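You operate a simulated robot arm through the tools that you are given. There is no shell and no other tool.

You run a simulated robot arm. Do the job below in one go: nothing can be reset, and whatever is moved stays where it is left.

TASK
Size the red tomato in the slide gauge; put it in its ring.
Fine: it comes from the tray at N23; switch the slide gauge on before you measure and off at the end; push the teal slide back open; the ring goes by the width shown.

Only the result counts: the job must be done as asked and must still hold three seconds after the hand-in. Knocking over, shifting, dropping, spilling or breaking anything else fails it.

THE ROBOT
A 7-joint arm with a two-finger parallel gripper, fixed in place. Base frame: the origin is on the floor under the middle of its stand, x ahead of it, y to its left, z up; the work surface is at about z = 740. Lengths are in mm, angles in degrees, forces in N, time in s.
With the tool pointing down near the work surface it reaches from about 100 to 660 mm from the base axis. Its first joint turns from -66.0 to 66.0 degrees. Payload 1.57 kg.
The tool frame sits at the grasp point between the pads (the TCP): z along the fingers, y along the line on which they close. The tips reach 30 mm beyond it. The gripper opens to 80 mm. The fingers are 17 mm wide and 12 mm thick; the gripper's body (40 by 82 mm) begins 80 mm behind the TCP.
Orientation is told as [roll, pitch, yaw] about the base's x, y, z axes, in that order, counted from this pose: with the fingers straight down and closing along the base's y, the tool's x points along the base's -x, its y along +y and its z along -z.

THE INTERFACE
- The arm moves only by the tool jog_arm. Its argument "increments" is a list of rows, each a list of 6 numbers: the shift along the tool's x, y, z in m, then the turn, a rotation vector about the tool's x, y, z in degrees. In form: [[dx, dy, dz, rx, ry, rz], ...]. A call has 1 to 20 rows; each row is the pose to reach, as a shift and turn from the pose commanded when the call began, along the tool's axes at that moment. "jaw" is the gripper command, from -1 (fully open) to 1 (shut), values between in proportion, set as the call begins (left out, the last holds). Rows are played at 5 a second. More than 50 mm and 8.6 degrees between two rows, or a gripper value outside its range, and nothing of the call is played. A pose out of reach is approached as far as the arm can. The call stops where the force on the tool passes 90 N (or 10 N more than at its start, if that is more) or the arm is blocked; 0.2 s more then pass. The fingers move at their own pace (about 72 mm/s each) and stop on an object; they squeeze with about 33 N. The grip force told is the motor's: it shows also when the fingers shut on nothing. Time passes only in rows, and 0.2 s behind the last, so rows that repeat a pose let the fingers close. It gives the time, the measured TCP pose, the force on the tool (base axes), the opening and the grip force at its end, in the units of the frame above (readings bear some noise), with the torque about the TCP (base axes, N m) and any sound that the robot's microphone picked up.
- Cameras (640 x 400 px; columns grow to the right, rows downward): "scene" is fixed at [52.4, 432.9, 1410.3]; the picture's right is [-0.80, -0.60, 0.00], its down [-0.41, 0.54, -0.74] and it looks along [0.44, -0.59, -0.68] (base axes); focal length 318 px, centre (320, 200). "wrist" rides on the gripper at [72, -7, -122] in the tool frame; the picture's right is [0.09, 1.00, 0.00], its down [-0.84, 0.08, -0.54] and it looks along [-0.54, 0.05, 0.84] (tool axes); focal length 238 px, centre (320, 200). There is no depth. A picture from a camera that has moved, and an enlarged one, comes with that camera's place and axes in the base frame and with its lens.
- capture(camera): a new picture of that camera. The clock stands still meanwhile.
- zoom(camera, box): a new picture of the part [left, top, right, bottom] of that camera's present view, enlarged. The clock stands still meanwhile.
- close_job(): hands the job in; it is judged then, once.

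Nothing tells you positions but the pictures and the camera data. Unless the task says otherwise, let go and move clear before handing in.

The tools are called after "Emit:" by a JSON object that holds its "op" and its "data". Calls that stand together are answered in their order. jog_arm: Moves the arm, as the interface text tells. Its arguments: {"type":"object","properties":{"increments":{"type":"array","items":{"type":"array","items":{"type":"number"}}},"jaw":{"type":"number"}},"required":["increments"]} The other tools are called the same way: capture (camera) takes a picture; zoom (camera, box) takes an enlarged picture of a part of a camera's view; close_job () hands the job in.

At the start:

```text
time_s: 0.0
position: [447.3, 173.6, 1077.4]
ee_rot: [0.0, 0.0, 0.1]
contact_force: [-0.3, 0.6, 0.6]
moment: [0.01, 0.03, -0.01]
finger_gap: 79.7
gripper_force: 0.1
```

scene: 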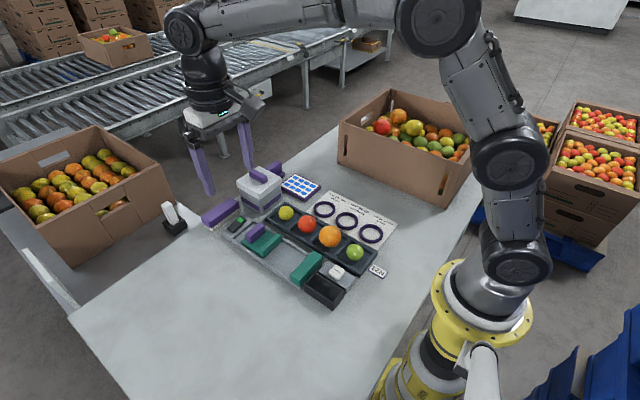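
wrist: 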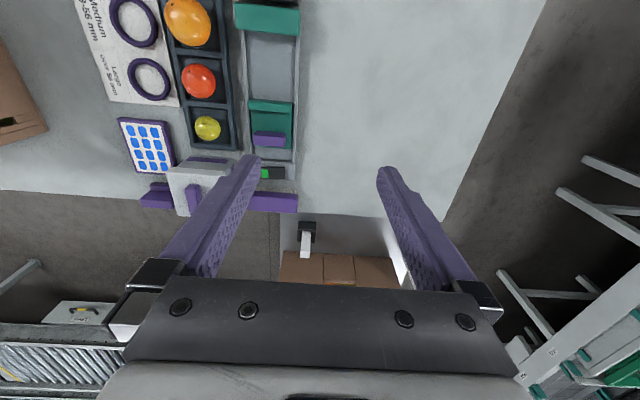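

I see a work surface with a tray of four fruits, a slide gauge with teal jaws, three rings on a card, and a purple/grey device. I'll zoom in to read the details before moving.

Emit:
{"op": "zoom", "data": {"camera": "scene", "box": [190, 150, 410, 310]}}

Emit:
{"op": "zoom", "data": {"camera": "wrist", "box": [70, 0, 320, 220]}}

Emit:
{"op": "zoom", "data": {"camera": "scene", "box": [200, 165, 300, 245]}}

Emit:
{"op": "zoom", "data": {"camera": "scene", "box": [290, 180, 400, 310]}}

```text
2.50 times, centred on (300, 230) of scene
camera zoom: at [52.4, 432.9, 1410.3], right [-0.8, -0.6, 0.0], down [-0.41, 0.54, -0.74], along [0.44, -0.59, -0.68], focal length 796 px, centre (370, 125)
```

zoom: 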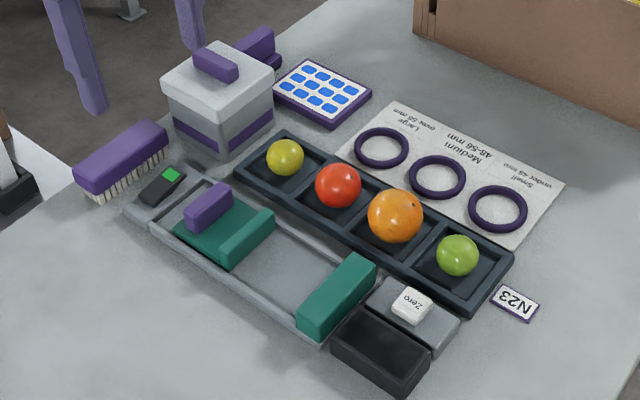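

```text
1.82 times, centred on (195, 110) of wrist
camera zoom: at [376.1, 167.0, 1200.4], right [-0.09, 1.0, 0.0], down [0.84, 0.08, 0.54], along [0.54, 0.05, -0.84], focal length 433 px, centre (547, 364)
```

zoom: 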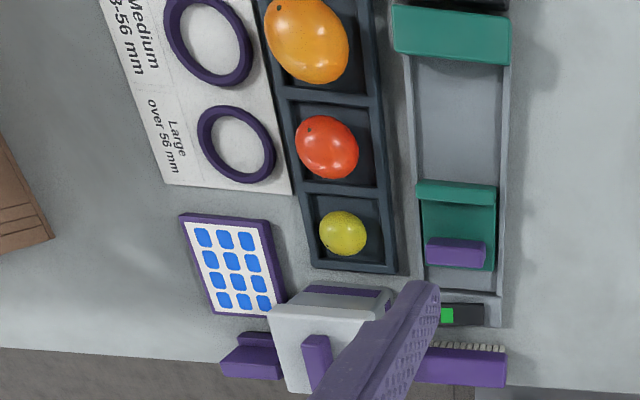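

```text
5.00 times, centred on (250, 205) of scene
camera zoom: at [52.4, 432.9, 1410.3], right [-0.8, -0.6, 0.0], down [-0.41, 0.54, -0.74], along [0.44, -0.59, -0.68], focal length 1591 px, centre (670, 175)
```

zoom: 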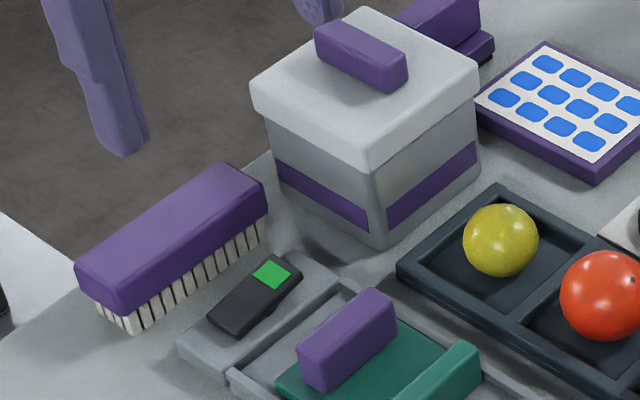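

```text
3.08 times, centred on (345, 245) of scene
camera zoom: at [52.4, 432.9, 1410.3], right [-0.8, -0.6, 0.0], down [-0.41, 0.54, -0.74], along [0.44, -0.59, -0.68], focal length 979 px, centre (243, 62)
```

zoom: 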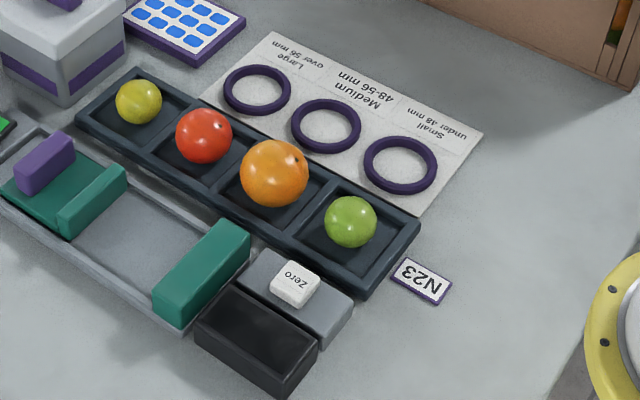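

The gauge runs roughly along x at y≈90, with the tray at y≈0 and the rings beyond it. The switch (black with green) is at the far end, near x≈600. I'll move to a better overhead view.

Emit:
{"op": "jog_arm", "data": {"increments": [[0.03, -0.02, 0.01, 0, 0, 0], [0.06, -0.045, 0.025, 0, 0, 0], [0.09, -0.07, 0.04, 0, 0, 0], [0.12, -0.095, 0.055, 0, 0, 0], [0.147, -0.124, 0.077, 0, 0, 0], [0.147, -0.124, 0.077, 0, 0, 0]]}}

Emit:
{"op": "capture", "data": {"camera": "wrist"}}

Emit:
{"op": "capture", "data": {"camera": "scene"}}

```text
time_s: 1.4
position: [298.1, 48.4, 1001.0]
ee_rot: [0.0, -0.1, 0.0]
contact_force: [0.0, -0.2, -0.2]
moment: [-0.03, -0.01, -0.02]
finger_gap: 79.9
gripper_force: 0.0
```

```text
taken
camera wrist: at [227.8, 41.8, 1122.8], right [-0.09, 1.0, 0.0], down [0.84, 0.08, 0.54], along [0.54, 0.05, -0.84], focal length 238 px, centre (320, 200)
```

wrist: 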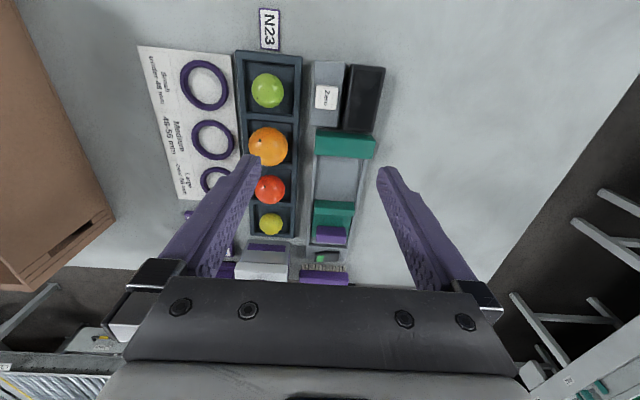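

```text
taken
```

scene: 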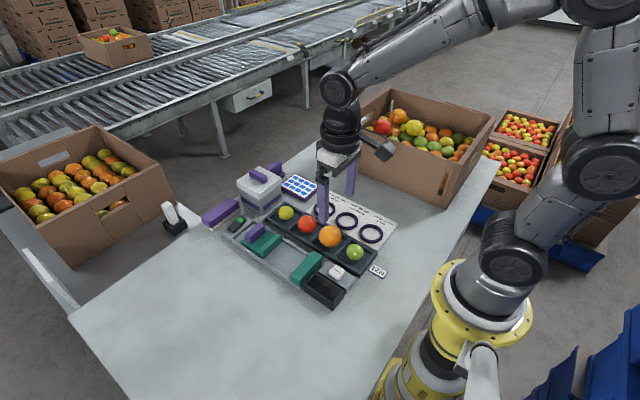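

Emit:
{"op": "zoom", "data": {"camera": "wrist", "box": [230, 40, 400, 160]}}

Emit:
{"op": "zoom", "data": {"camera": "wrist", "box": [230, 160, 400, 280]}}

Emit:
{"op": "zoom", "data": {"camera": "scene", "box": [220, 200, 380, 310]}}

Emit:
{"op": "zoom", "data": {"camera": "wrist", "box": [120, 30, 310, 200]}}

```text
3.33 times, centred on (315, 100) of wrist
camera zoom: at [227.8, 41.8, 1122.8], right [-0.09, 1.0, 0.0], down [0.84, 0.08, 0.54], along [0.54, 0.05, -0.84], focal length 794 px, centre (337, 533)
```

zoom: 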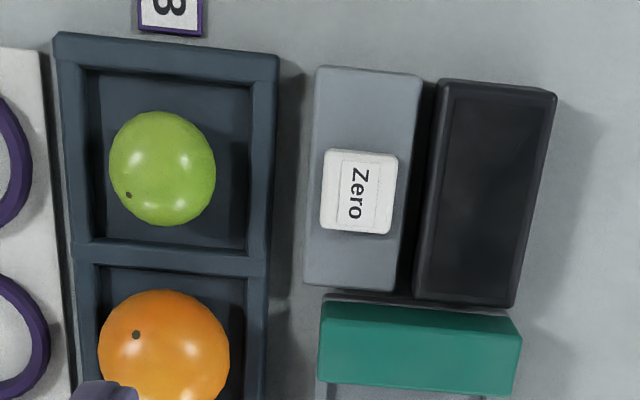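

```text
3.33 times, centred on (315, 220) of wrist
camera zoom: at [227.8, 41.8, 1122.8], right [-0.09, 1.0, 0.0], down [0.84, 0.08, 0.54], along [0.54, 0.05, -0.84], focal length 794 px, centre (337, 133)
```

zoom: 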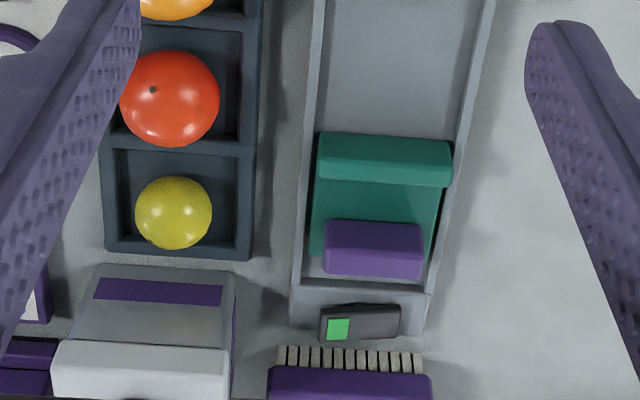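

```text
3.64 times, centred on (300, 255) of scene
camera zoom: at [52.4, 432.9, 1410.3], right [-0.8, -0.6, 0.0], down [-0.41, 0.54, -0.74], along [0.44, -0.59, -0.68], focal length 1157 px, centre (393, 0)
```

zoom: 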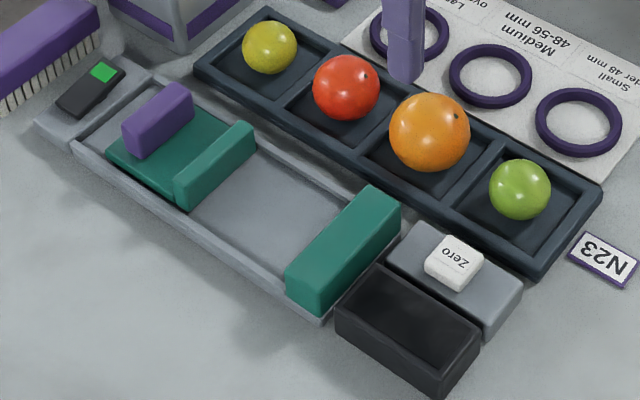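

```text
2.35 times, centred on (215, 115) of wrist
camera zoom: at [227.8, 41.8, 1122.8], right [-0.09, 1.0, 0.0], down [0.84, 0.08, 0.54], along [0.54, 0.05, -0.84], focal length 561 px, centre (567, 400)
```

zoom: 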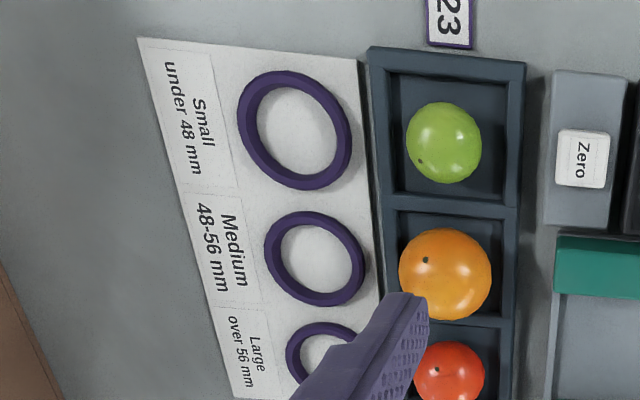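

I've located the main parts: fixed jaw near (349, 90), moving jaw near (470, 91), handle near (523, 89), and tomato near (441, -26, 768). I'm moving for a closer look at the switch and moving jaw.

Emit:
{"op": "jog_arm", "data": {"increments": [[-0.035, 0.006, 0.012, 0, 0, 0], [-0.07, 0.012, 0.025, 0, 0, 0], [-0.105, 0.018, 0.04, 0, 0, 0], [-0.14, 0.025, 0.055, 0, 0, 0], [-0.172, 0.032, 0.071, 0, 0, 0], [-0.172, 0.032, 0.071, 0, 0, 0]]}}

Emit:
{"op": "capture", "data": {"camera": "wrist"}}

Emit:
{"op": "zoom", "data": {"camera": "scene", "box": [205, 205, 285, 260]}}

```text
time_s: 2.8
position: [470.2, 83.8, 931.4]
ee_rot: [0.0, 0.0, 0.0]
contact_force: [-0.1, -0.4, -0.1]
moment: [-0.01, -0.02, -0.03]
finger_gap: 80.1
gripper_force: 0.0
```

```text
taken
camera wrist: at [400.3, 76.6, 1054.3], right [-0.09, 1.0, 0.0], down [0.84, 0.08, 0.54], along [0.54, 0.05, -0.84], focal length 238 px, centre (320, 200)
```

wrist: 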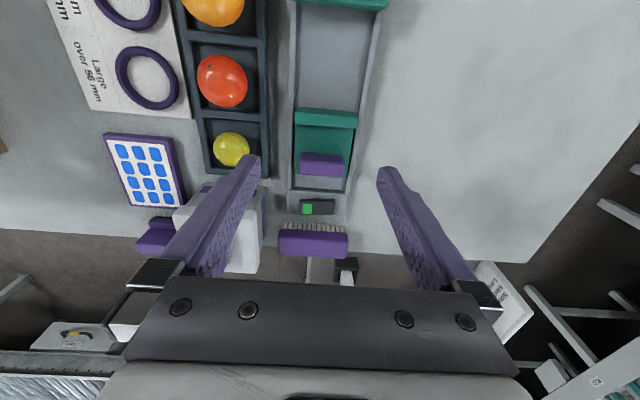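

```text
7.27 times, centred on (245, 232) of scene
camera zoom: at [52.4, 432.9, 1410.3], right [-0.8, -0.6, 0.0], down [-0.41, 0.54, -0.74], along [0.44, -0.59, -0.68], focal length 2315 px, centre (866, -36)
```

zoom: 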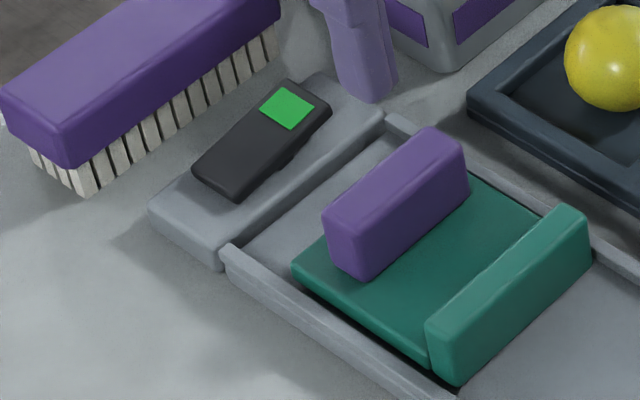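

Emit:
{"op": "zoom", "data": {"camera": "wrist", "box": [275, 90, 375, 260]}}

Emit:
{"op": "zoom", "data": {"camera": "wrist", "box": [285, 185, 355, 230]}}

Emit:
{"op": "zoom", "data": {"camera": "wrist", "box": [170, 0, 290, 190]}}

```text
2.35 times, centred on (325, 175) of wrist
camera zoom: at [400.3, 76.6, 1054.3], right [-0.09, 1.0, 0.0], down [0.84, 0.08, 0.54], along [0.54, 0.05, -0.84], focal length 561 px, centre (308, 259)
```

zoom: 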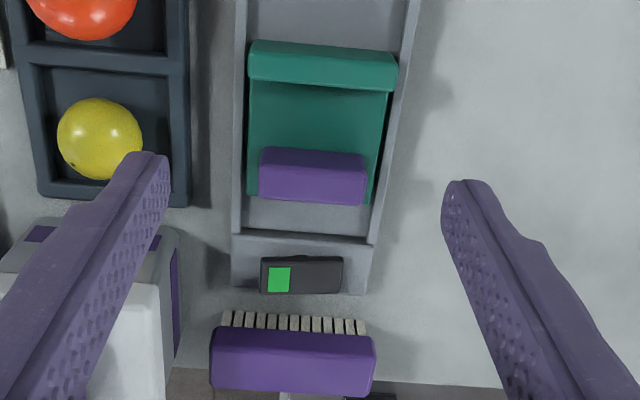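

```text
8.89 times, centred on (320, 208) of wrist
camera zoom: at [400.3, 76.6, 1054.3], right [-0.09, 1.0, 0.0], down [0.84, 0.08, 0.54], along [0.54, 0.05, -0.84], focal length 2119 px, centre (320, 133)
```

zoom: 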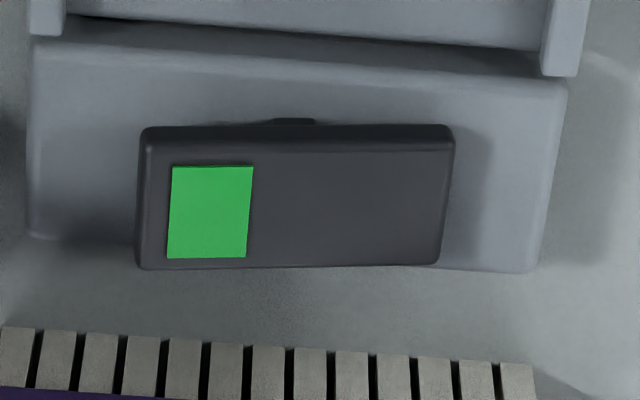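

```text
2.11 times, centred on (230, 95) of wrist
camera zoom: at [400.3, 76.6, 1054.3], right [-0.09, 1.0, 0.0], down [0.84, 0.08, 0.54], along [0.54, 0.05, -0.84], focal length 502 px, centre (510, 421)
```

zoom: 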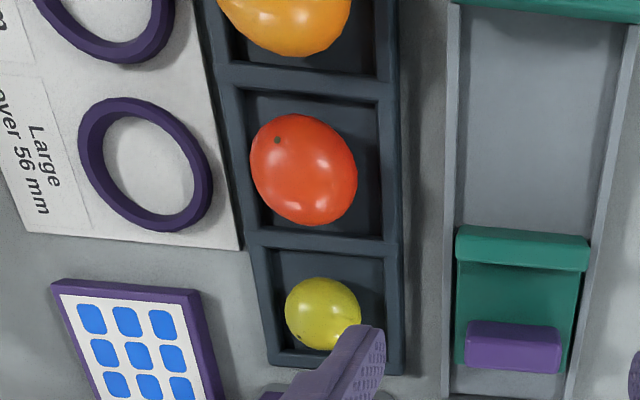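

The switch is a rocker at about (599, 91), spanning y≈65–117, and its green end at y≈76 stands up, so it reads as off. I'll shut the gripper and go above the green end.

Emit:
{"op": "jog_arm", "data": {"increments": [[-0.03, -0.002, 0.01, 0, 0, 0], [-0.06, -0.005, 0.02, 0, 0, 0], [-0.09, -0.008, 0.03, 0, 0, 0], [-0.129, -0.011, 0.04, 0, 0, 0], [-0.129, -0.011, 0.065, 0, 0, 0], [-0.129, -0.011, 0.091, 0, 0, 0], [-0.129, -0.011, 0.091, 0, 0, 0]], "jaw": 1}}

Emit:
{"op": "capture", "data": {"camera": "wrist"}}

Emit:
{"op": "zoom", "data": {"camera": "scene", "box": [180, 160, 300, 260]}}

```text
time_s: 4.4
position: [600.5, 70.1, 838.9]
ee_rot: [0.0, 0.0, 0.0]
contact_force: [-0.7, 0.0, -0.4]
moment: [0.0, 0.01, 0.0]
finger_gap: 0.0
gripper_force: 20.9
```

```text
taken
camera wrist: at [530.0, 63.8, 961.0], right [-0.09, 1.0, 0.0], down [0.84, 0.08, 0.54], along [0.54, 0.05, -0.84], focal length 238 px, centre (320, 200)
```

wrist: 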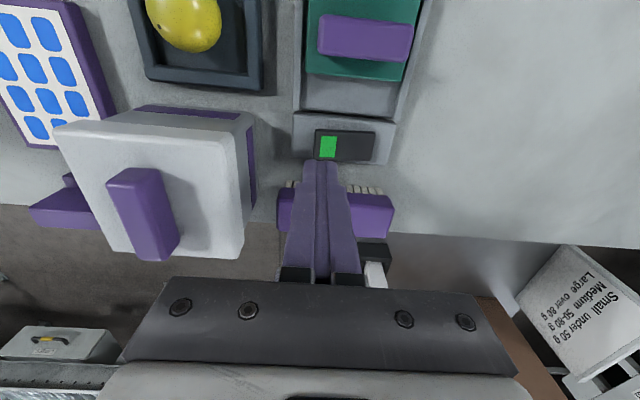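

```text
4.00 times, centred on (240, 210) of scene
camera zoom: at [52.4, 432.9, 1410.3], right [-0.8, -0.6, 0.0], down [-0.41, 0.54, -0.74], along [0.44, -0.59, -0.68], focal length 1273 px, centre (640, 160)
```

zoom: 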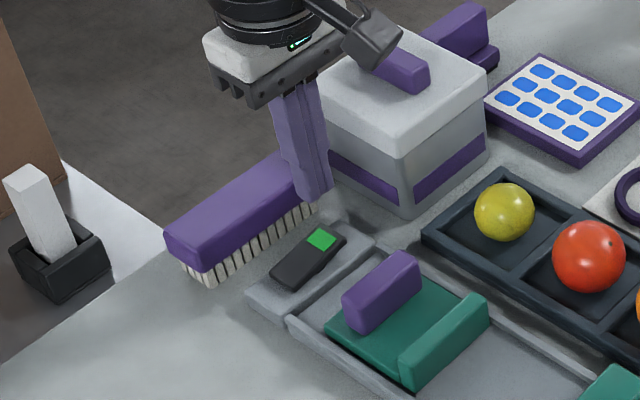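

The shut fingertips are at (600, 70, 809), right above the green end. I'll go down in small steps.

Emit:
{"op": "jog_arm", "data": {"increments": [[0.001, 0.002, 0.01, 0, 0, 0], [0.001, 0.002, 0.02, 0, 0, 0], [0.001, 0.002, 0.028, 0, 0, 0], [0.001, 0.002, 0.032, 0, 0, 0], [0.001, 0.002, 0.034, 0, 0, 0]]}}

Emit:
{"op": "zoom", "data": {"camera": "scene", "box": [210, 195, 270, 235]}}

```text
time_s: 5.6
position: [600.9, 72.5, 805.3]
ee_rot: [0.0, 0.1, 0.0]
contact_force: [0.5, 0.0, -0.7]
moment: [-0.01, 0.01, -0.01]
finger_gap: 0.0
gripper_force: 21.2
```

```text
10.00 times, centred on (240, 215) of scene
camera zoom: at [52.4, 432.9, 1410.3], right [-0.8, -0.6, 0.0], down [-0.41, 0.54, -0.74], along [0.44, -0.59, -0.68], focal length 3183 px, centre (1120, 50)
```

zoom: 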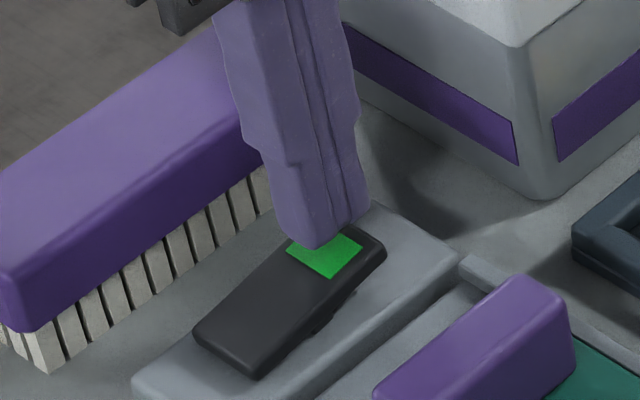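

Emit:
{"op": "jog_arm", "data": {"increments": [[0, 0, 0.002, 0, 0, 0], [0, 0, 0.004, 0, 0, 0], [0, 0, 0.006, 0, 0, 0], [0, 0, 0.007, 0, 0, 0], [0, 0, 0.007, 0, 0, 0]]}}

Emit:
{"op": "zoom", "data": {"camera": "scene", "box": [210, 195, 270, 235]}}

Emit:
{"op": "zoom", "data": {"camera": "scene", "box": [290, 240, 390, 310]}}

```text
time_s: 6.8
position: [599.0, 73.4, 797.3]
ee_rot: [0.0, 0.0, 0.0]
contact_force: [0.6, 0.1, 0.3]
moment: [0.03, 0.0, 0.0]
finger_gap: 0.0
gripper_force: 21.0
```

```text
10.00 times, centred on (240, 215) of scene
camera zoom: at [52.4, 432.9, 1410.3], right [-0.8, -0.6, 0.0], down [-0.41, 0.54, -0.74], along [0.44, -0.59, -0.68], focal length 3183 px, centre (1120, 50)
```

zoom: 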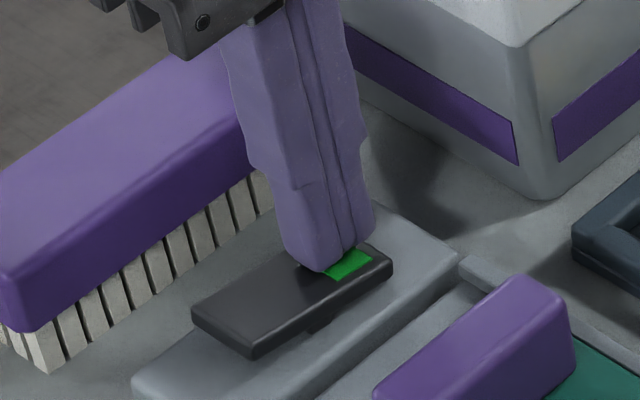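

```text
5.71 times, centred on (340, 275) of scene
camera zoom: at [52.4, 432.9, 1410.3], right [-0.8, -0.6, 0.0], down [-0.41, 0.54, -0.74], along [0.44, -0.59, -0.68], focal length 1819 px, centre (206, -229)
```

zoom: 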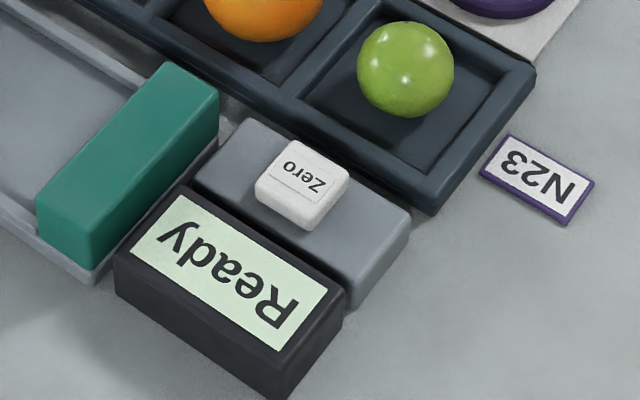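

The display reads "Ready", so the gauge is on. I'll lift off and check that it stays on.

Emit:
{"op": "jog_arm", "data": {"increments": [[0, 0, -0.015, 0, 0, 0], [0, 0, -0.035, 0, 0, 0], [0.02, 0, -0.06, 0, 0, 0], [0.045, 0, -0.09, 0, 0, 0], [0.045, 0, -0.09, 0, 0, 0]]}}

Emit:
{"op": "zoom", "data": {"camera": "scene", "box": [210, 195, 270, 235]}}

Emit:
{"op": "zoom", "data": {"camera": "scene", "box": [290, 240, 390, 310]}}

```text
time_s: 8.0
position: [555.5, 73.4, 888.2]
ee_rot: [0.1, 0.0, 0.1]
contact_force: [-0.1, -0.3, -0.6]
moment: [0.0, 0.01, 0.01]
finger_gap: 0.0
gripper_force: 21.2
```

```text
10.00 times, centred on (240, 215) of scene
camera zoom: at [52.4, 432.9, 1410.3], right [-0.8, -0.6, 0.0], down [-0.41, 0.54, -0.74], along [0.44, -0.59, -0.68], focal length 3183 px, centre (1120, 50)
```

zoom: 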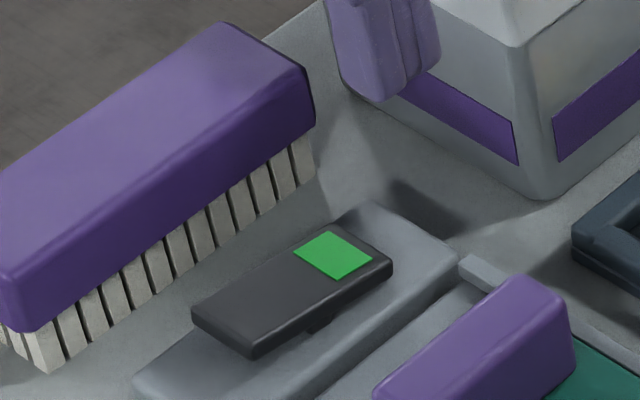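

```text
5.71 times, centred on (340, 275) of scene
camera zoom: at [52.4, 432.9, 1410.3], right [-0.8, -0.6, 0.0], down [-0.41, 0.54, -0.74], along [0.44, -0.59, -0.68], focal length 1819 px, centre (206, -229)
```

zoom: 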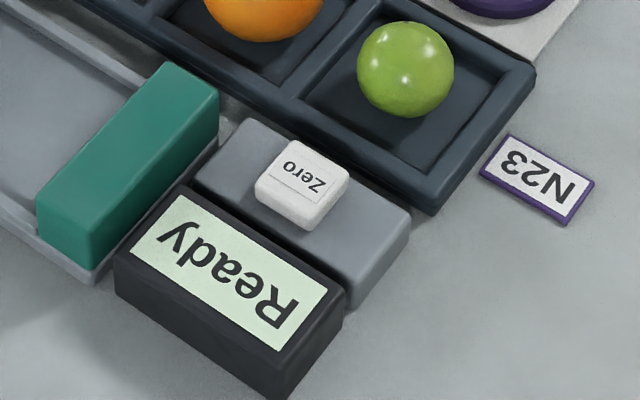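

The gauge stays on. Now I'll move back and look at the tomato from a closer view with the fingers open.

Emit:
{"op": "jog_arm", "data": {"increments": [[0.03, 0, -0.012, 0, 0, 0], [0.065, -0.01, -0.012, 0, 0, 0], [0.1, -0.035, -0.012, 0, 0, 0], [0.13, -0.06, -0.012, 0, 0, 0], [0.16, -0.08, -0.012, 0, 0, 0], [0.1855, -0.0994, -0.012, 0, 0, 0], [0.1855, -0.0994, -0.012, 0, 0, 0]], "jaw": -1}}

Emit:
{"op": "capture", "data": {"camera": "wrist"}}

Emit:
{"op": "zoom", "data": {"camera": "wrist", "box": [230, 110, 390, 250]}}

Emit:
{"op": "capture", "data": {"camera": "scene"}}

```text
time_s: 9.6
position: [367.4, -27.3, 899.1]
ee_rot: [0.0, 0.0, 0.1]
contact_force: [0.4, 0.0, -0.2]
moment: [0.04, 0.0, 0.03]
finger_gap: 80.1
gripper_force: 0.1
```

```text
taken
camera wrist: at [297.0, -33.1, 1021.9], right [-0.09, 1.0, 0.0], down [0.84, 0.08, 0.54], along [0.54, 0.05, -0.84], focal length 238 px, centre (320, 200)
```

wrist: 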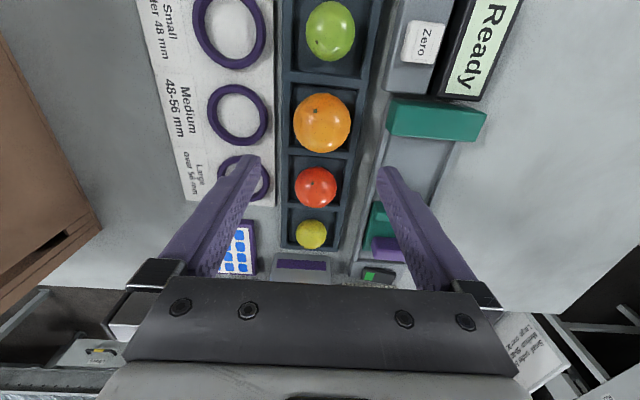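

```text
2.86 times, centred on (310, 180) of wrist
camera zoom: at [297.0, -33.1, 1021.9], right [-0.09, 1.0, 0.0], down [0.84, 0.08, 0.54], along [0.54, 0.05, -0.84], focal length 681 px, centre (349, 257)
```

zoom: 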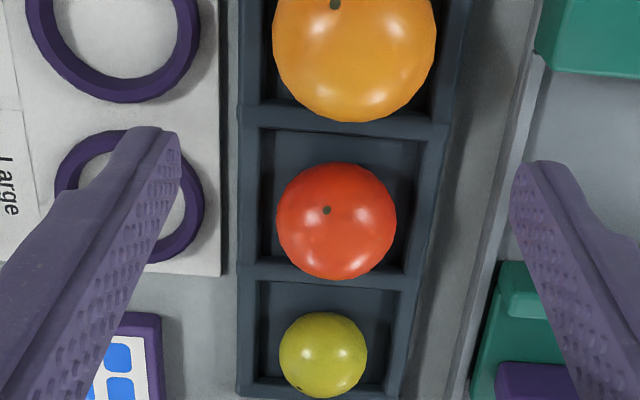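

```text
taken
```

scene: 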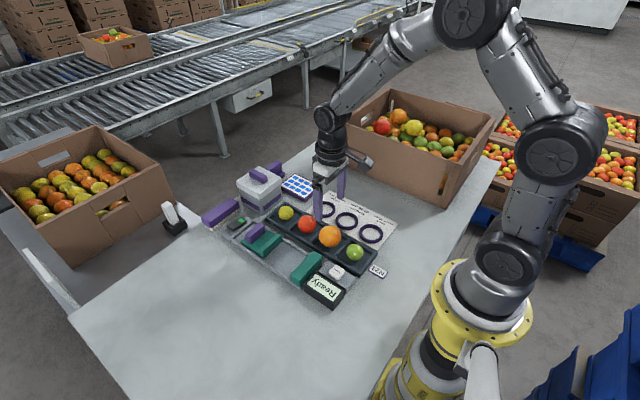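

The tomato is at about (441.5, -25.5, 768), about 50 mm across, and the tray rim is near z≈757. The tray cell is too narrow for the fingers. I'll grip near the equator and keep the fingertips just above the rim.

Emit:
{"op": "jog_arm", "data": {"increments": [[-0.025, 0.001, 0.01, 0, 0, 0], [-0.05, 0.001, 0.025, 0, 0, 0], [-0.074, 0.0018, 0.045, 0, 0, 0], [-0.074, 0.0018, 0.065, 0, 0, 0], [-0.074, 0.0018, 0.085, 0, 0, 0], [-0.074, 0.0018, 0.097, 0, 0, 0], [-0.074, 0.0018, 0.097, 0, 0, 0]]}}

Emit:
{"op": "capture", "data": {"camera": "wrist"}}

Emit:
{"op": "zoom", "data": {"camera": "scene", "box": [270, 190, 350, 250]}}

```text
time_s: 11.2
position: [443.9, -23.4, 803.3]
ee_rot: [0.1, 0.0, 0.0]
contact_force: [0.1, 0.5, 0.6]
moment: [-0.02, 0.02, -0.01]
finger_gap: 80.2
gripper_force: 0.0
```

```text
taken
camera wrist: at [373.3, -30.6, 924.6], right [-0.09, 1.0, 0.0], down [0.84, 0.08, 0.54], along [0.54, 0.05, -0.84], focal length 238 px, centre (320, 200)
```

wrist: 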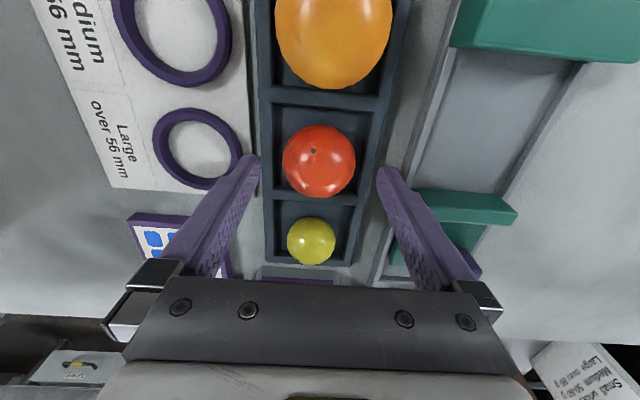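

```text
6.67 times, centred on (310, 220) of scene
camera zoom: at [52.4, 432.9, 1410.3], right [-0.8, -0.6, 0.0], down [-0.41, 0.54, -0.74], along [0.44, -0.59, -0.68], focal length 2122 px, centre (387, 67)
```

zoom: 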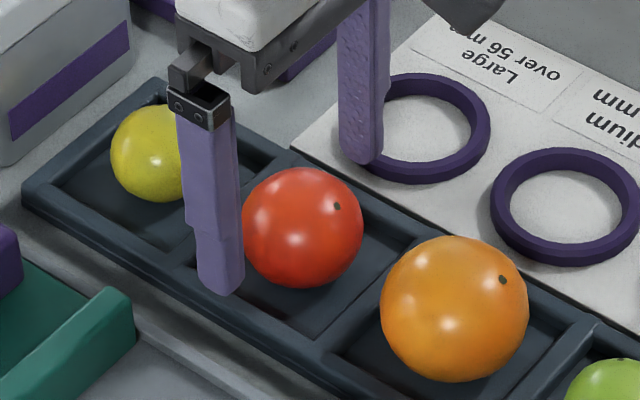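

Fingers straddle the tomato. I'll lower to tips at z≈761 with a 2 mm x correction, then close.

Emit:
{"op": "jog_arm", "data": {"increments": [[0.002, 0, 0.005, 0, 0, 0], [0.002, 0, 0.01, 0, 0, 0], [0.002, 0, 0.0125, 0, 0, 0], [0.002, 0, 0.0125, 0, 0, 0]]}}

Emit:
{"op": "zoom", "data": {"camera": "scene", "box": [270, 190, 350, 250]}}

```text
time_s: 12.2
position: [440.8, -24.7, 789.8]
ee_rot: [0.0, -0.1, 0.0]
contact_force: [0.4, -0.3, 0.3]
moment: [0.02, 0.02, -0.01]
finger_gap: 80.0
gripper_force: 0.1
```

```text
6.67 times, centred on (310, 220) of scene
camera zoom: at [52.4, 432.9, 1410.3], right [-0.8, -0.6, 0.0], down [-0.41, 0.54, -0.74], along [0.44, -0.59, -0.68], focal length 2122 px, centre (387, 67)
```

zoom: 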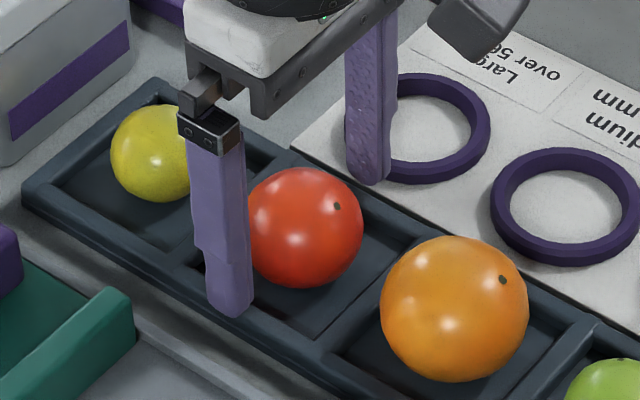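

Emit:
{"op": "jog_arm", "data": {"increments": [[0, 0, 0, 0, 0, 0], [0, 0, 0, 0, 0, 0], [0, 0, 0, 0, 0, 0], [0, 0, 0, 0, 0, 0]], "jaw": 1}}

Emit:
{"op": "capture", "data": {"camera": "wrist"}}

Emit:
{"op": "zoom", "data": {"camera": "scene", "box": [270, 190, 350, 250]}}

```text
time_s: 13.2
position: [440.9, -24.7, 790.7]
ee_rot: [0.0, 0.0, 0.0]
contact_force: [1.0, -0.4, -0.9]
moment: [0.01, 0.01, 0.05]
finger_gap: 50.8
gripper_force: 15.9
```

```text
taken
camera wrist: at [370.3, -31.4, 913.0], right [-0.09, 1.0, 0.0], down [0.84, 0.08, 0.54], along [0.54, 0.05, -0.84], focal length 238 px, centre (320, 200)
```

wrist: 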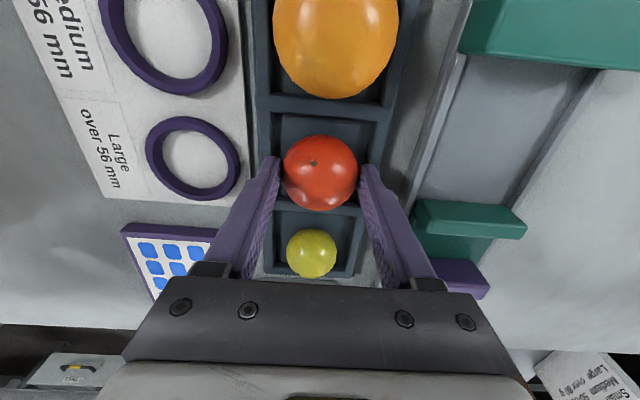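

```text
6.67 times, centred on (310, 220) of scene
camera zoom: at [52.4, 432.9, 1410.3], right [-0.8, -0.6, 0.0], down [-0.41, 0.54, -0.74], along [0.44, -0.59, -0.68], focal length 2122 px, centre (387, 67)
```

zoom: 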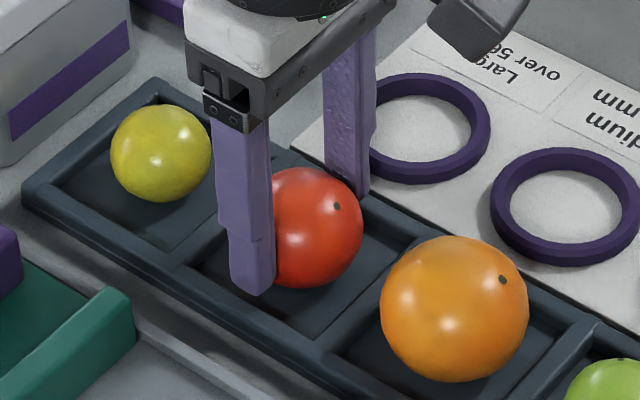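

The tomato is gripped at about 50.8 mm. I'll lift it slowly and check.

Emit:
{"op": "jog_arm", "data": {"increments": [[0, 0, -0.003, 0, 0, 0], [0, 0, -0.008, 0, 0, 0], [0, 0, -0.018, 0, 0, 0], [0, 0, -0.032, 0, 0, 0], [0, 0, -0.05, 0, 0, 0], [0, 0, -0.06, 0, 0, 0], [0, 0, -0.06, 0, 0, 0]]}}

Emit:
{"op": "capture", "data": {"camera": "wrist"}}

Emit:
{"op": "zoom", "data": {"camera": "scene", "box": [270, 170, 350, 250]}}

```text
time_s: 14.8
position: [441.0, -25.5, 850.7]
ee_rot: [0.1, 0.0, 0.0]
contact_force: [-0.7, 0.4, -0.3]
moment: [-0.03, 0.02, 0.02]
finger_gap: 50.8
gripper_force: 16.4
```

```text
taken
camera wrist: at [370.5, -32.0, 972.5], right [-0.09, 1.0, 0.0], down [0.84, 0.08, 0.54], along [0.54, 0.05, -0.84], focal length 238 px, centre (320, 200)
```

wrist: 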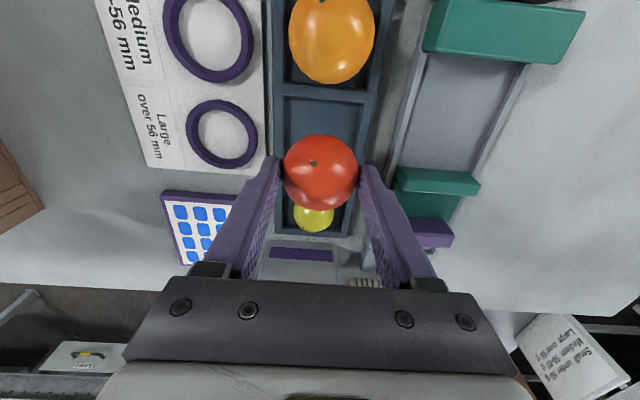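

```text
5.00 times, centred on (310, 210) of scene
camera zoom: at [52.4, 432.9, 1410.3], right [-0.8, -0.6, 0.0], down [-0.41, 0.54, -0.74], along [0.44, -0.59, -0.68], focal length 1591 px, centre (370, 150)
```

zoom: 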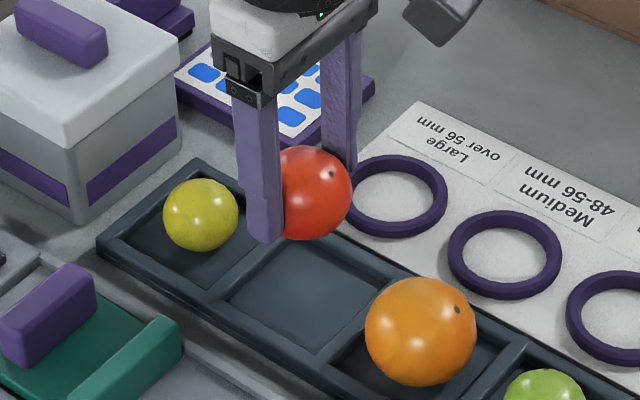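

Emit:
{"op": "zoom", "data": {"camera": "wrist", "box": [380, 0, 600, 200]}}

Emit:
{"op": "zoom", "data": {"camera": "scene", "box": [230, 210, 350, 310]}}

```text
2.00 times, centred on (490, 100) of wrist
camera zoom: at [370.5, -32.0, 972.5], right [-0.09, 1.0, 0.0], down [0.84, 0.08, 0.54], along [0.54, 0.05, -0.84], focal length 477 px, centre (-20, 400)
```

zoom: 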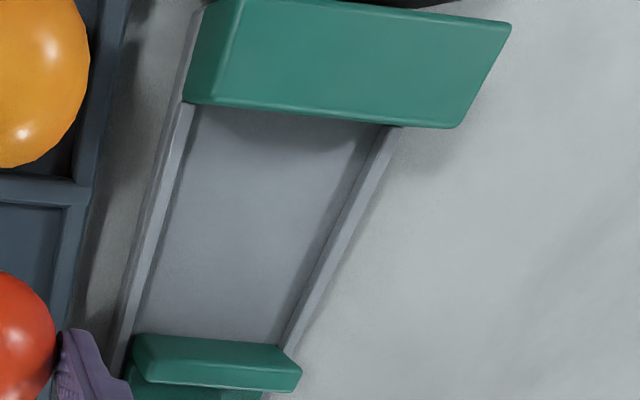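

```text
4.00 times, centred on (290, 260) of scene
camera zoom: at [52.4, 432.9, 1410.3], right [-0.8, -0.6, 0.0], down [-0.41, 0.54, -0.74], along [0.44, -0.59, -0.68], focal length 1273 px, centre (440, -40)
```

zoom: 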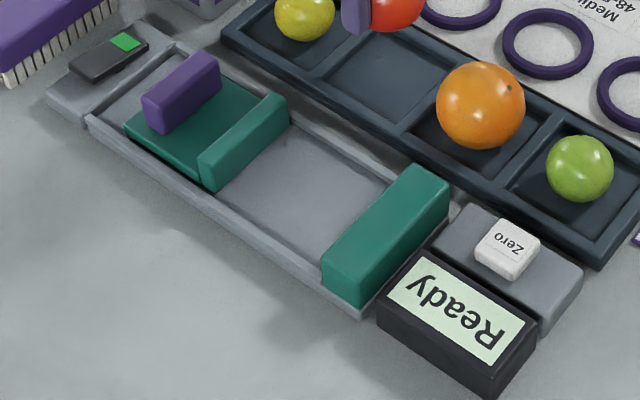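

The tomato is held. The fixed jaw's inner face is at x≈365 with its centre at y≈89.5, and the slide's face is at x≈458. I'll carry the tomato to just in front of the fixed jaw.

Emit:
{"op": "jog_arm", "data": {"increments": [[0.01, 0.025, -0.005, 0, 0, 0], [0.02, 0.05, -0.005, 0, 0, 0], [0.03, 0.075, -0.005, 0, 0, 0], [0.04, 0.1, 0, 0, 0, 0], [0.0455, 0.114, 0, 0, 0, 0], [0.0455, 0.114, 0, 0, 0, 0]]}}

Emit:
{"op": "capture", "data": {"camera": "wrist"}}

Emit:
{"op": "zoom", "data": {"camera": "scene", "box": [230, 190, 370, 310]}}

```text
time_s: 16.2
position: [396.7, 87.3, 850.8]
ee_rot: [0.0, 0.0, 0.0]
contact_force: [0.3, 0.3, 0.5]
moment: [-0.02, 0.01, 0.03]
finger_gap: 51.1
gripper_force: 16.4
```

```text
taken
camera wrist: at [324.8, 82.4, 972.9], right [-0.09, 1.0, 0.0], down [0.84, 0.08, 0.54], along [0.54, 0.05, -0.84], focal length 238 px, centre (320, 200)
```

wrist: 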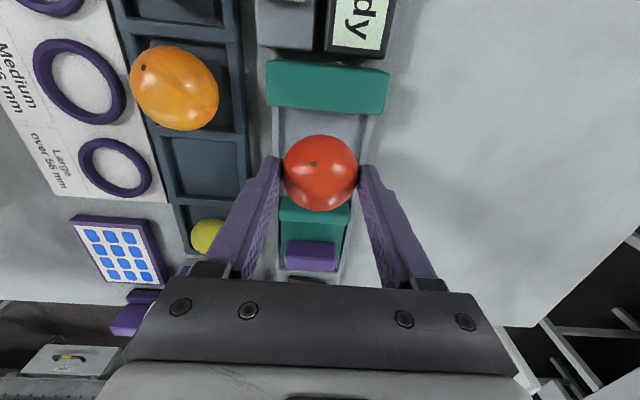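

```text
3.33 times, centred on (300, 250) of scene
camera zoom: at [52.4, 432.9, 1410.3], right [-0.8, -0.6, 0.0], down [-0.41, 0.54, -0.74], along [0.44, -0.59, -0.68], focal length 1061 px, centre (387, 33)
```

zoom: 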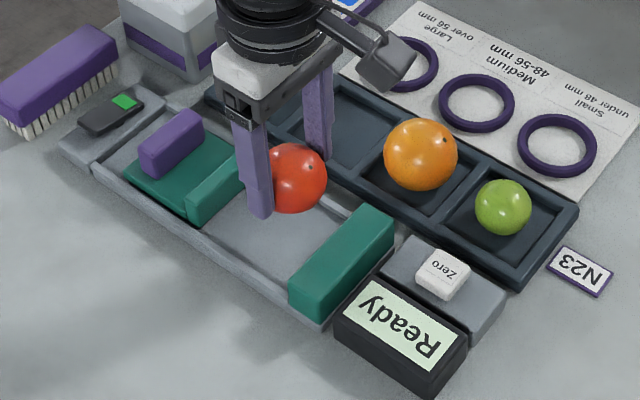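

Emit:
{"op": "jog_arm", "data": {"increments": [[0, 0.001, 0.015, 0, 0, 0], [0, 0.001, 0.03, 0, 0, 0], [0, 0.001, 0.042, 0, 0, 0], [0, 0.001, 0.047, 0, 0, 0], [0, 0.001, 0.048, 0, 0, 0], [0, 0.001, 0.049, 0, 0, 0], [0, 0.001, 0.05, 0, 0, 0]]}}

Emit:
{"op": "zoom", "data": {"camera": "scene", "box": [260, 215, 340, 295]}}

Emit:
{"op": "zoom", "data": {"camera": "wrist", "box": [230, 40, 410, 240]}}

```text
time_s: 17.8
position: [395.6, 89.8, 801.9]
ee_rot: [0.1, -0.1, 0.1]
contact_force: [0.4, 0.8, -0.6]
moment: [-0.03, -0.02, -0.02]
finger_gap: 51.0
gripper_force: 16.1
```

```text
5.00 times, centred on (300, 255) of scene
camera zoom: at [52.4, 432.9, 1410.3], right [-0.8, -0.6, 0.0], down [-0.41, 0.54, -0.74], along [0.44, -0.59, -0.68], focal length 1591 px, centre (420, -75)
```

zoom: 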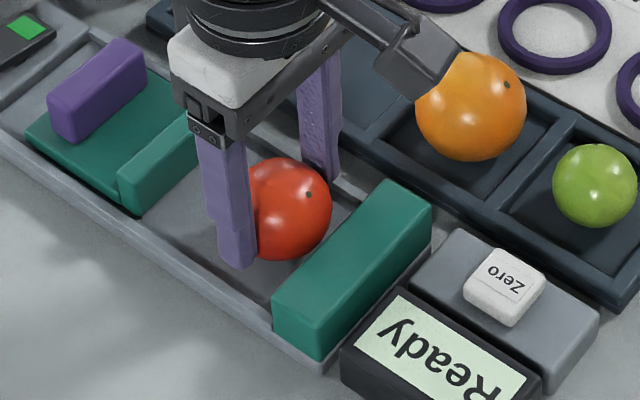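

```text
2.00 times, centred on (320, 140) of wrist
camera zoom: at [325.4, 83.6, 922.6], right [-0.09, 1.0, 0.0], down [0.84, 0.08, 0.54], along [0.54, 0.05, -0.84], focal length 477 px, centre (320, 320)
```

zoom: 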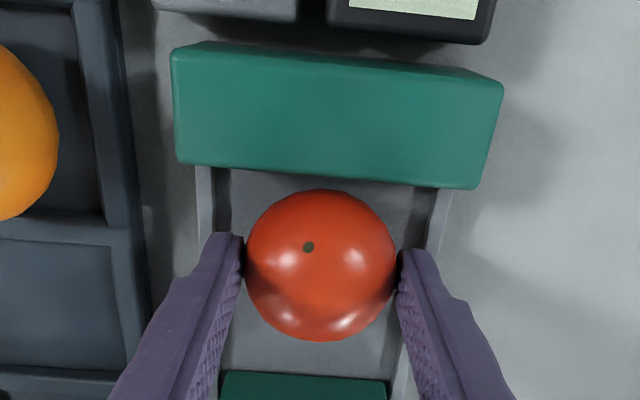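

Emit:
{"op": "jog_arm", "data": {"increments": [[0, 0, 0.001, 0, 0, 0], [0, 0, 0.002, 0, 0, 0], [0, 0, 0.003, 0, 0, 0], [0, 0, 0.004, 0, 0, 0]]}}

Emit:
{"op": "zoom", "data": {"camera": "scene", "box": [270, 225, 330, 285]}}

```text
time_s: 18.8
position: [394.8, 90.5, 797.0]
ee_rot: [0.0, 0.1, 0.0]
contact_force: [-1.6, 1.1, 1.4]
moment: [-0.01, 0.06, -0.01]
finger_gap: 51.0
gripper_force: 16.1
```

```text
6.67 times, centred on (300, 255) of scene
camera zoom: at [52.4, 432.9, 1410.3], right [-0.8, -0.6, 0.0], down [-0.41, 0.54, -0.74], along [0.44, -0.59, -0.68], focal length 2122 px, centre (453, -167)
```

zoom: 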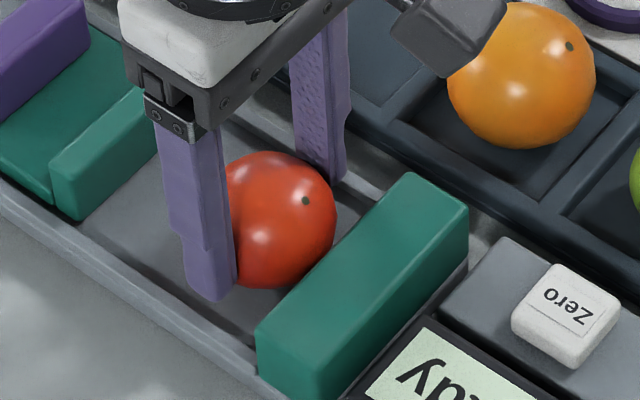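

Emit:
{"op": "jog_arm", "data": {"increments": [[0, 0, 0.0005, 0, 0, 0], [0, 0, 0.001, 0, 0, 0], [0, 0, 0.001, 0, 0, 0]]}}

```text
time_s: 19.6
position: [396.0, 89.7, 797.4]
ee_rot: [0.0, -0.1, 0.1]
contact_force: [-3.4, 2.9, 12.6]
moment: [0.09, 0.19, 0.0]
finger_gap: 51.2
gripper_force: 16.1
```

The tomato has touched the gauge floor (12.6 N). I'll back off 1 mm and open partly.

Emit:
{"op": "jog_arm", "data": {"increments": [[0, 0, -0.001, 0, 0, 0], [0, 0, -0.001, 0, 0, 0]]}}

Emit:
{"op": "jog_arm", "data": {"increments": [[0, 0, 0, 0, 0, 0], [0, 0, 0, 0, 0, 0], [0, 0, 0, 0, 0, 0]], "jaw": -0.55}}

Emit:
{"op": "zoom", "data": {"camera": "scene", "box": [270, 225, 330, 285]}}

Emit:
{"op": "zoom", "data": {"camera": "wrist", "box": [230, 40, 410, 240]}}

```text
time_s: 20.2
position: [396.8, 89.2, 796.3]
ee_rot: [0.0, 0.0, 0.0]
contact_force: [0.0, 0.6, 0.2]
moment: [-0.01, -0.05, 0.02]
finger_gap: 50.9
gripper_force: 15.8
```

```text
time_s: 21.0
position: [396.6, 90.2, 796.4]
ee_rot: [-0.1, -0.1, 0.1]
contact_force: [-0.4, 0.3, 0.2]
moment: [0.01, 0.0, 0.0]
finger_gap: 61.8
gripper_force: 0.1
```

```text
6.67 times, centred on (300, 255) of scene
camera zoom: at [52.4, 432.9, 1410.3], right [-0.8, -0.6, 0.0], down [-0.41, 0.54, -0.74], along [0.44, -0.59, -0.68], focal length 2122 px, centre (453, -167)
```

zoom: 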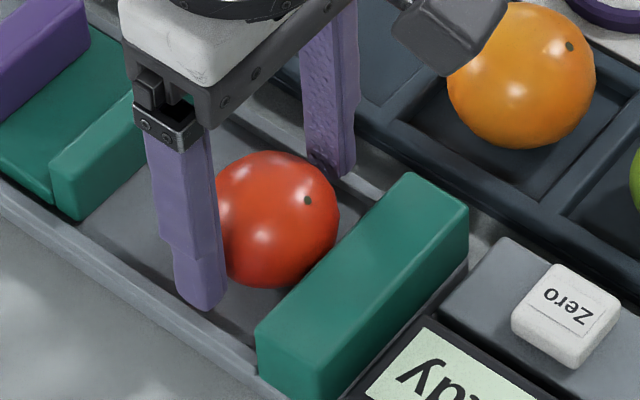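

```text
2.00 times, centred on (320, 140) of wrist
camera zoom: at [325.0, 83.8, 919.0], right [-0.09, 1.0, 0.0], down [0.84, 0.08, 0.54], along [0.54, 0.05, -0.84], focal length 477 px, centre (320, 320)
```

zoom: 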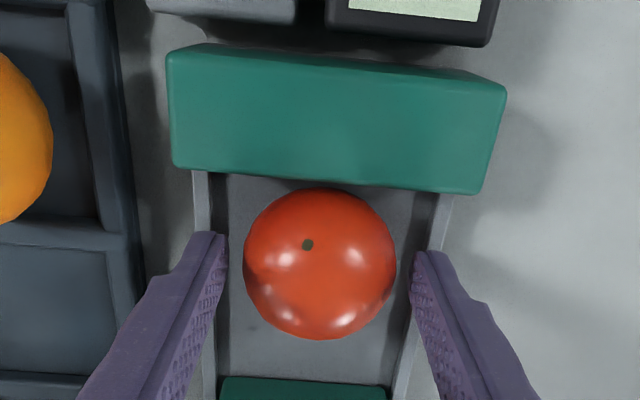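

The tomato sits free in front of the fixed jaw. I'll lift straight up and check that it stays put.

Emit:
{"op": "jog_arm", "data": {"increments": [[0, 0, -0.01, 0, 0, 0], [0, 0, -0.025, 0, 0, 0], [0, 0, -0.045, 0, 0, 0], [0, 0, -0.07, 0, 0, 0], [0, 0, -0.085, 0, 0, 0], [0, 0, -0.085, 0, 0, 0]]}}

Emit:
{"op": "zoom", "data": {"camera": "wrist", "box": [220, 40, 420, 300]}}

Emit:
{"op": "zoom", "data": {"camera": "scene", "box": [220, 200, 350, 310]}}

```text
time_s: 22.4
position: [396.5, 90.7, 882.6]
ee_rot: [0.1, 0.0, 0.0]
contact_force: [0.1, 0.1, -0.3]
moment: [0.02, -0.01, -0.01]
finger_gap: 62.1
gripper_force: 0.1
```

```text
1.54 times, centred on (320, 170) of wrist
camera zoom: at [325.7, 84.5, 1003.9], right [-0.09, 1.0, 0.0], down [0.84, 0.08, 0.54], along [0.54, 0.05, -0.84], focal length 367 px, centre (320, 246)
```

zoom: 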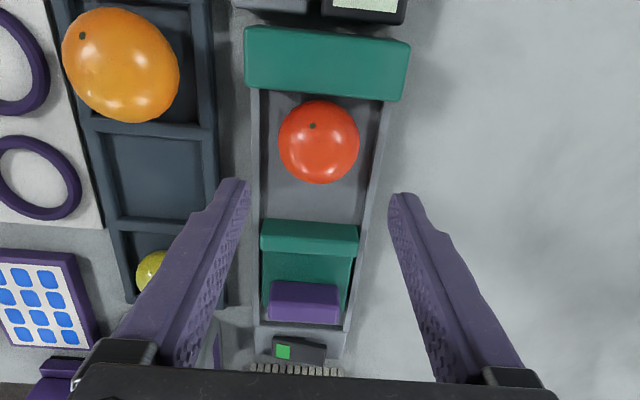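

```text
3.64 times, centred on (285, 255) of scene
camera zoom: at [52.4, 432.9, 1410.3], right [-0.8, -0.6, 0.0], down [-0.41, 0.54, -0.74], along [0.44, -0.59, -0.68], focal length 1157 px, centre (447, 0)
```

zoom: 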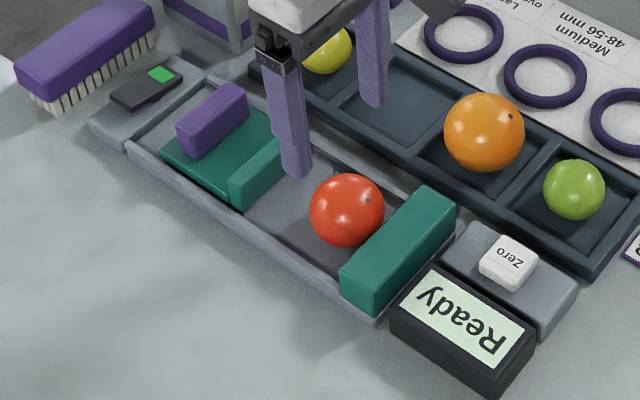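

The tomato is steady. I'll shut the gripper and go behind the purple handle (x≈556) so I can push the slide toward the tomato.

Emit:
{"op": "jog_arm", "data": {"increments": [[-0.035, 0, 0.0, 0, 0, 0], [-0.07, 0, 0.0, 0, 0, 0], [-0.105, 0, 0.0, 0, 0, 0], [-0.14, 0, 0.005, 0, 0, 0], [-0.16, 0, 0.02, 0, 0, 0], [-0.16, 0, 0.045, 0, 0, 0], [-0.16, 0, 0.06, 0, 0, 0], [-0.16, 0, 0.06, 0, 0, 0]], "jaw": 1}}

Emit:
{"op": "capture", "data": {"camera": "wrist"}}

Emit:
{"op": "zoom", "data": {"camera": "scene", "box": [200, 180, 300, 260]}}

```text
time_s: 24.2
position: [553.8, 90.6, 821.1]
ee_rot: [0.1, 0.0, 0.0]
contact_force: [-1.4, 0.5, 0.4]
moment: [-0.01, -0.01, 0.0]
finger_gap: 0.0
gripper_force: 21.5
```

```text
taken
camera wrist: at [483.4, 83.9, 943.9], right [-0.09, 1.0, 0.0], down [0.84, 0.08, 0.54], along [0.54, 0.05, -0.84], focal length 238 px, centre (320, 200)
```

wrist: 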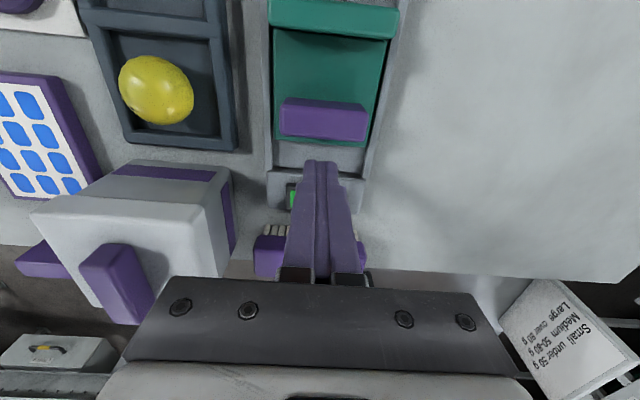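

```text
5.00 times, centred on (250, 220) of scene
camera zoom: at [52.4, 432.9, 1410.3], right [-0.8, -0.6, 0.0], down [-0.41, 0.54, -0.74], along [0.44, -0.59, -0.68], focal length 1591 px, centre (670, 100)
```

zoom: 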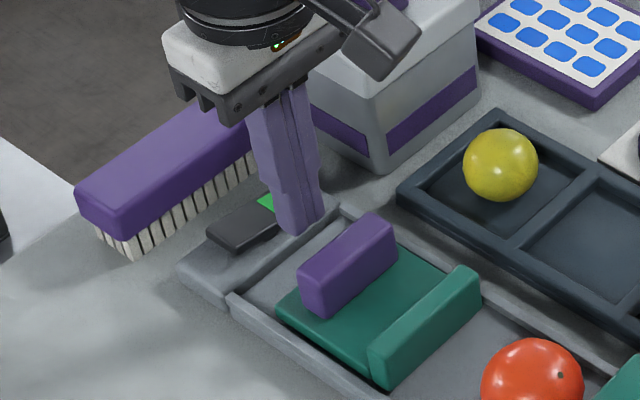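

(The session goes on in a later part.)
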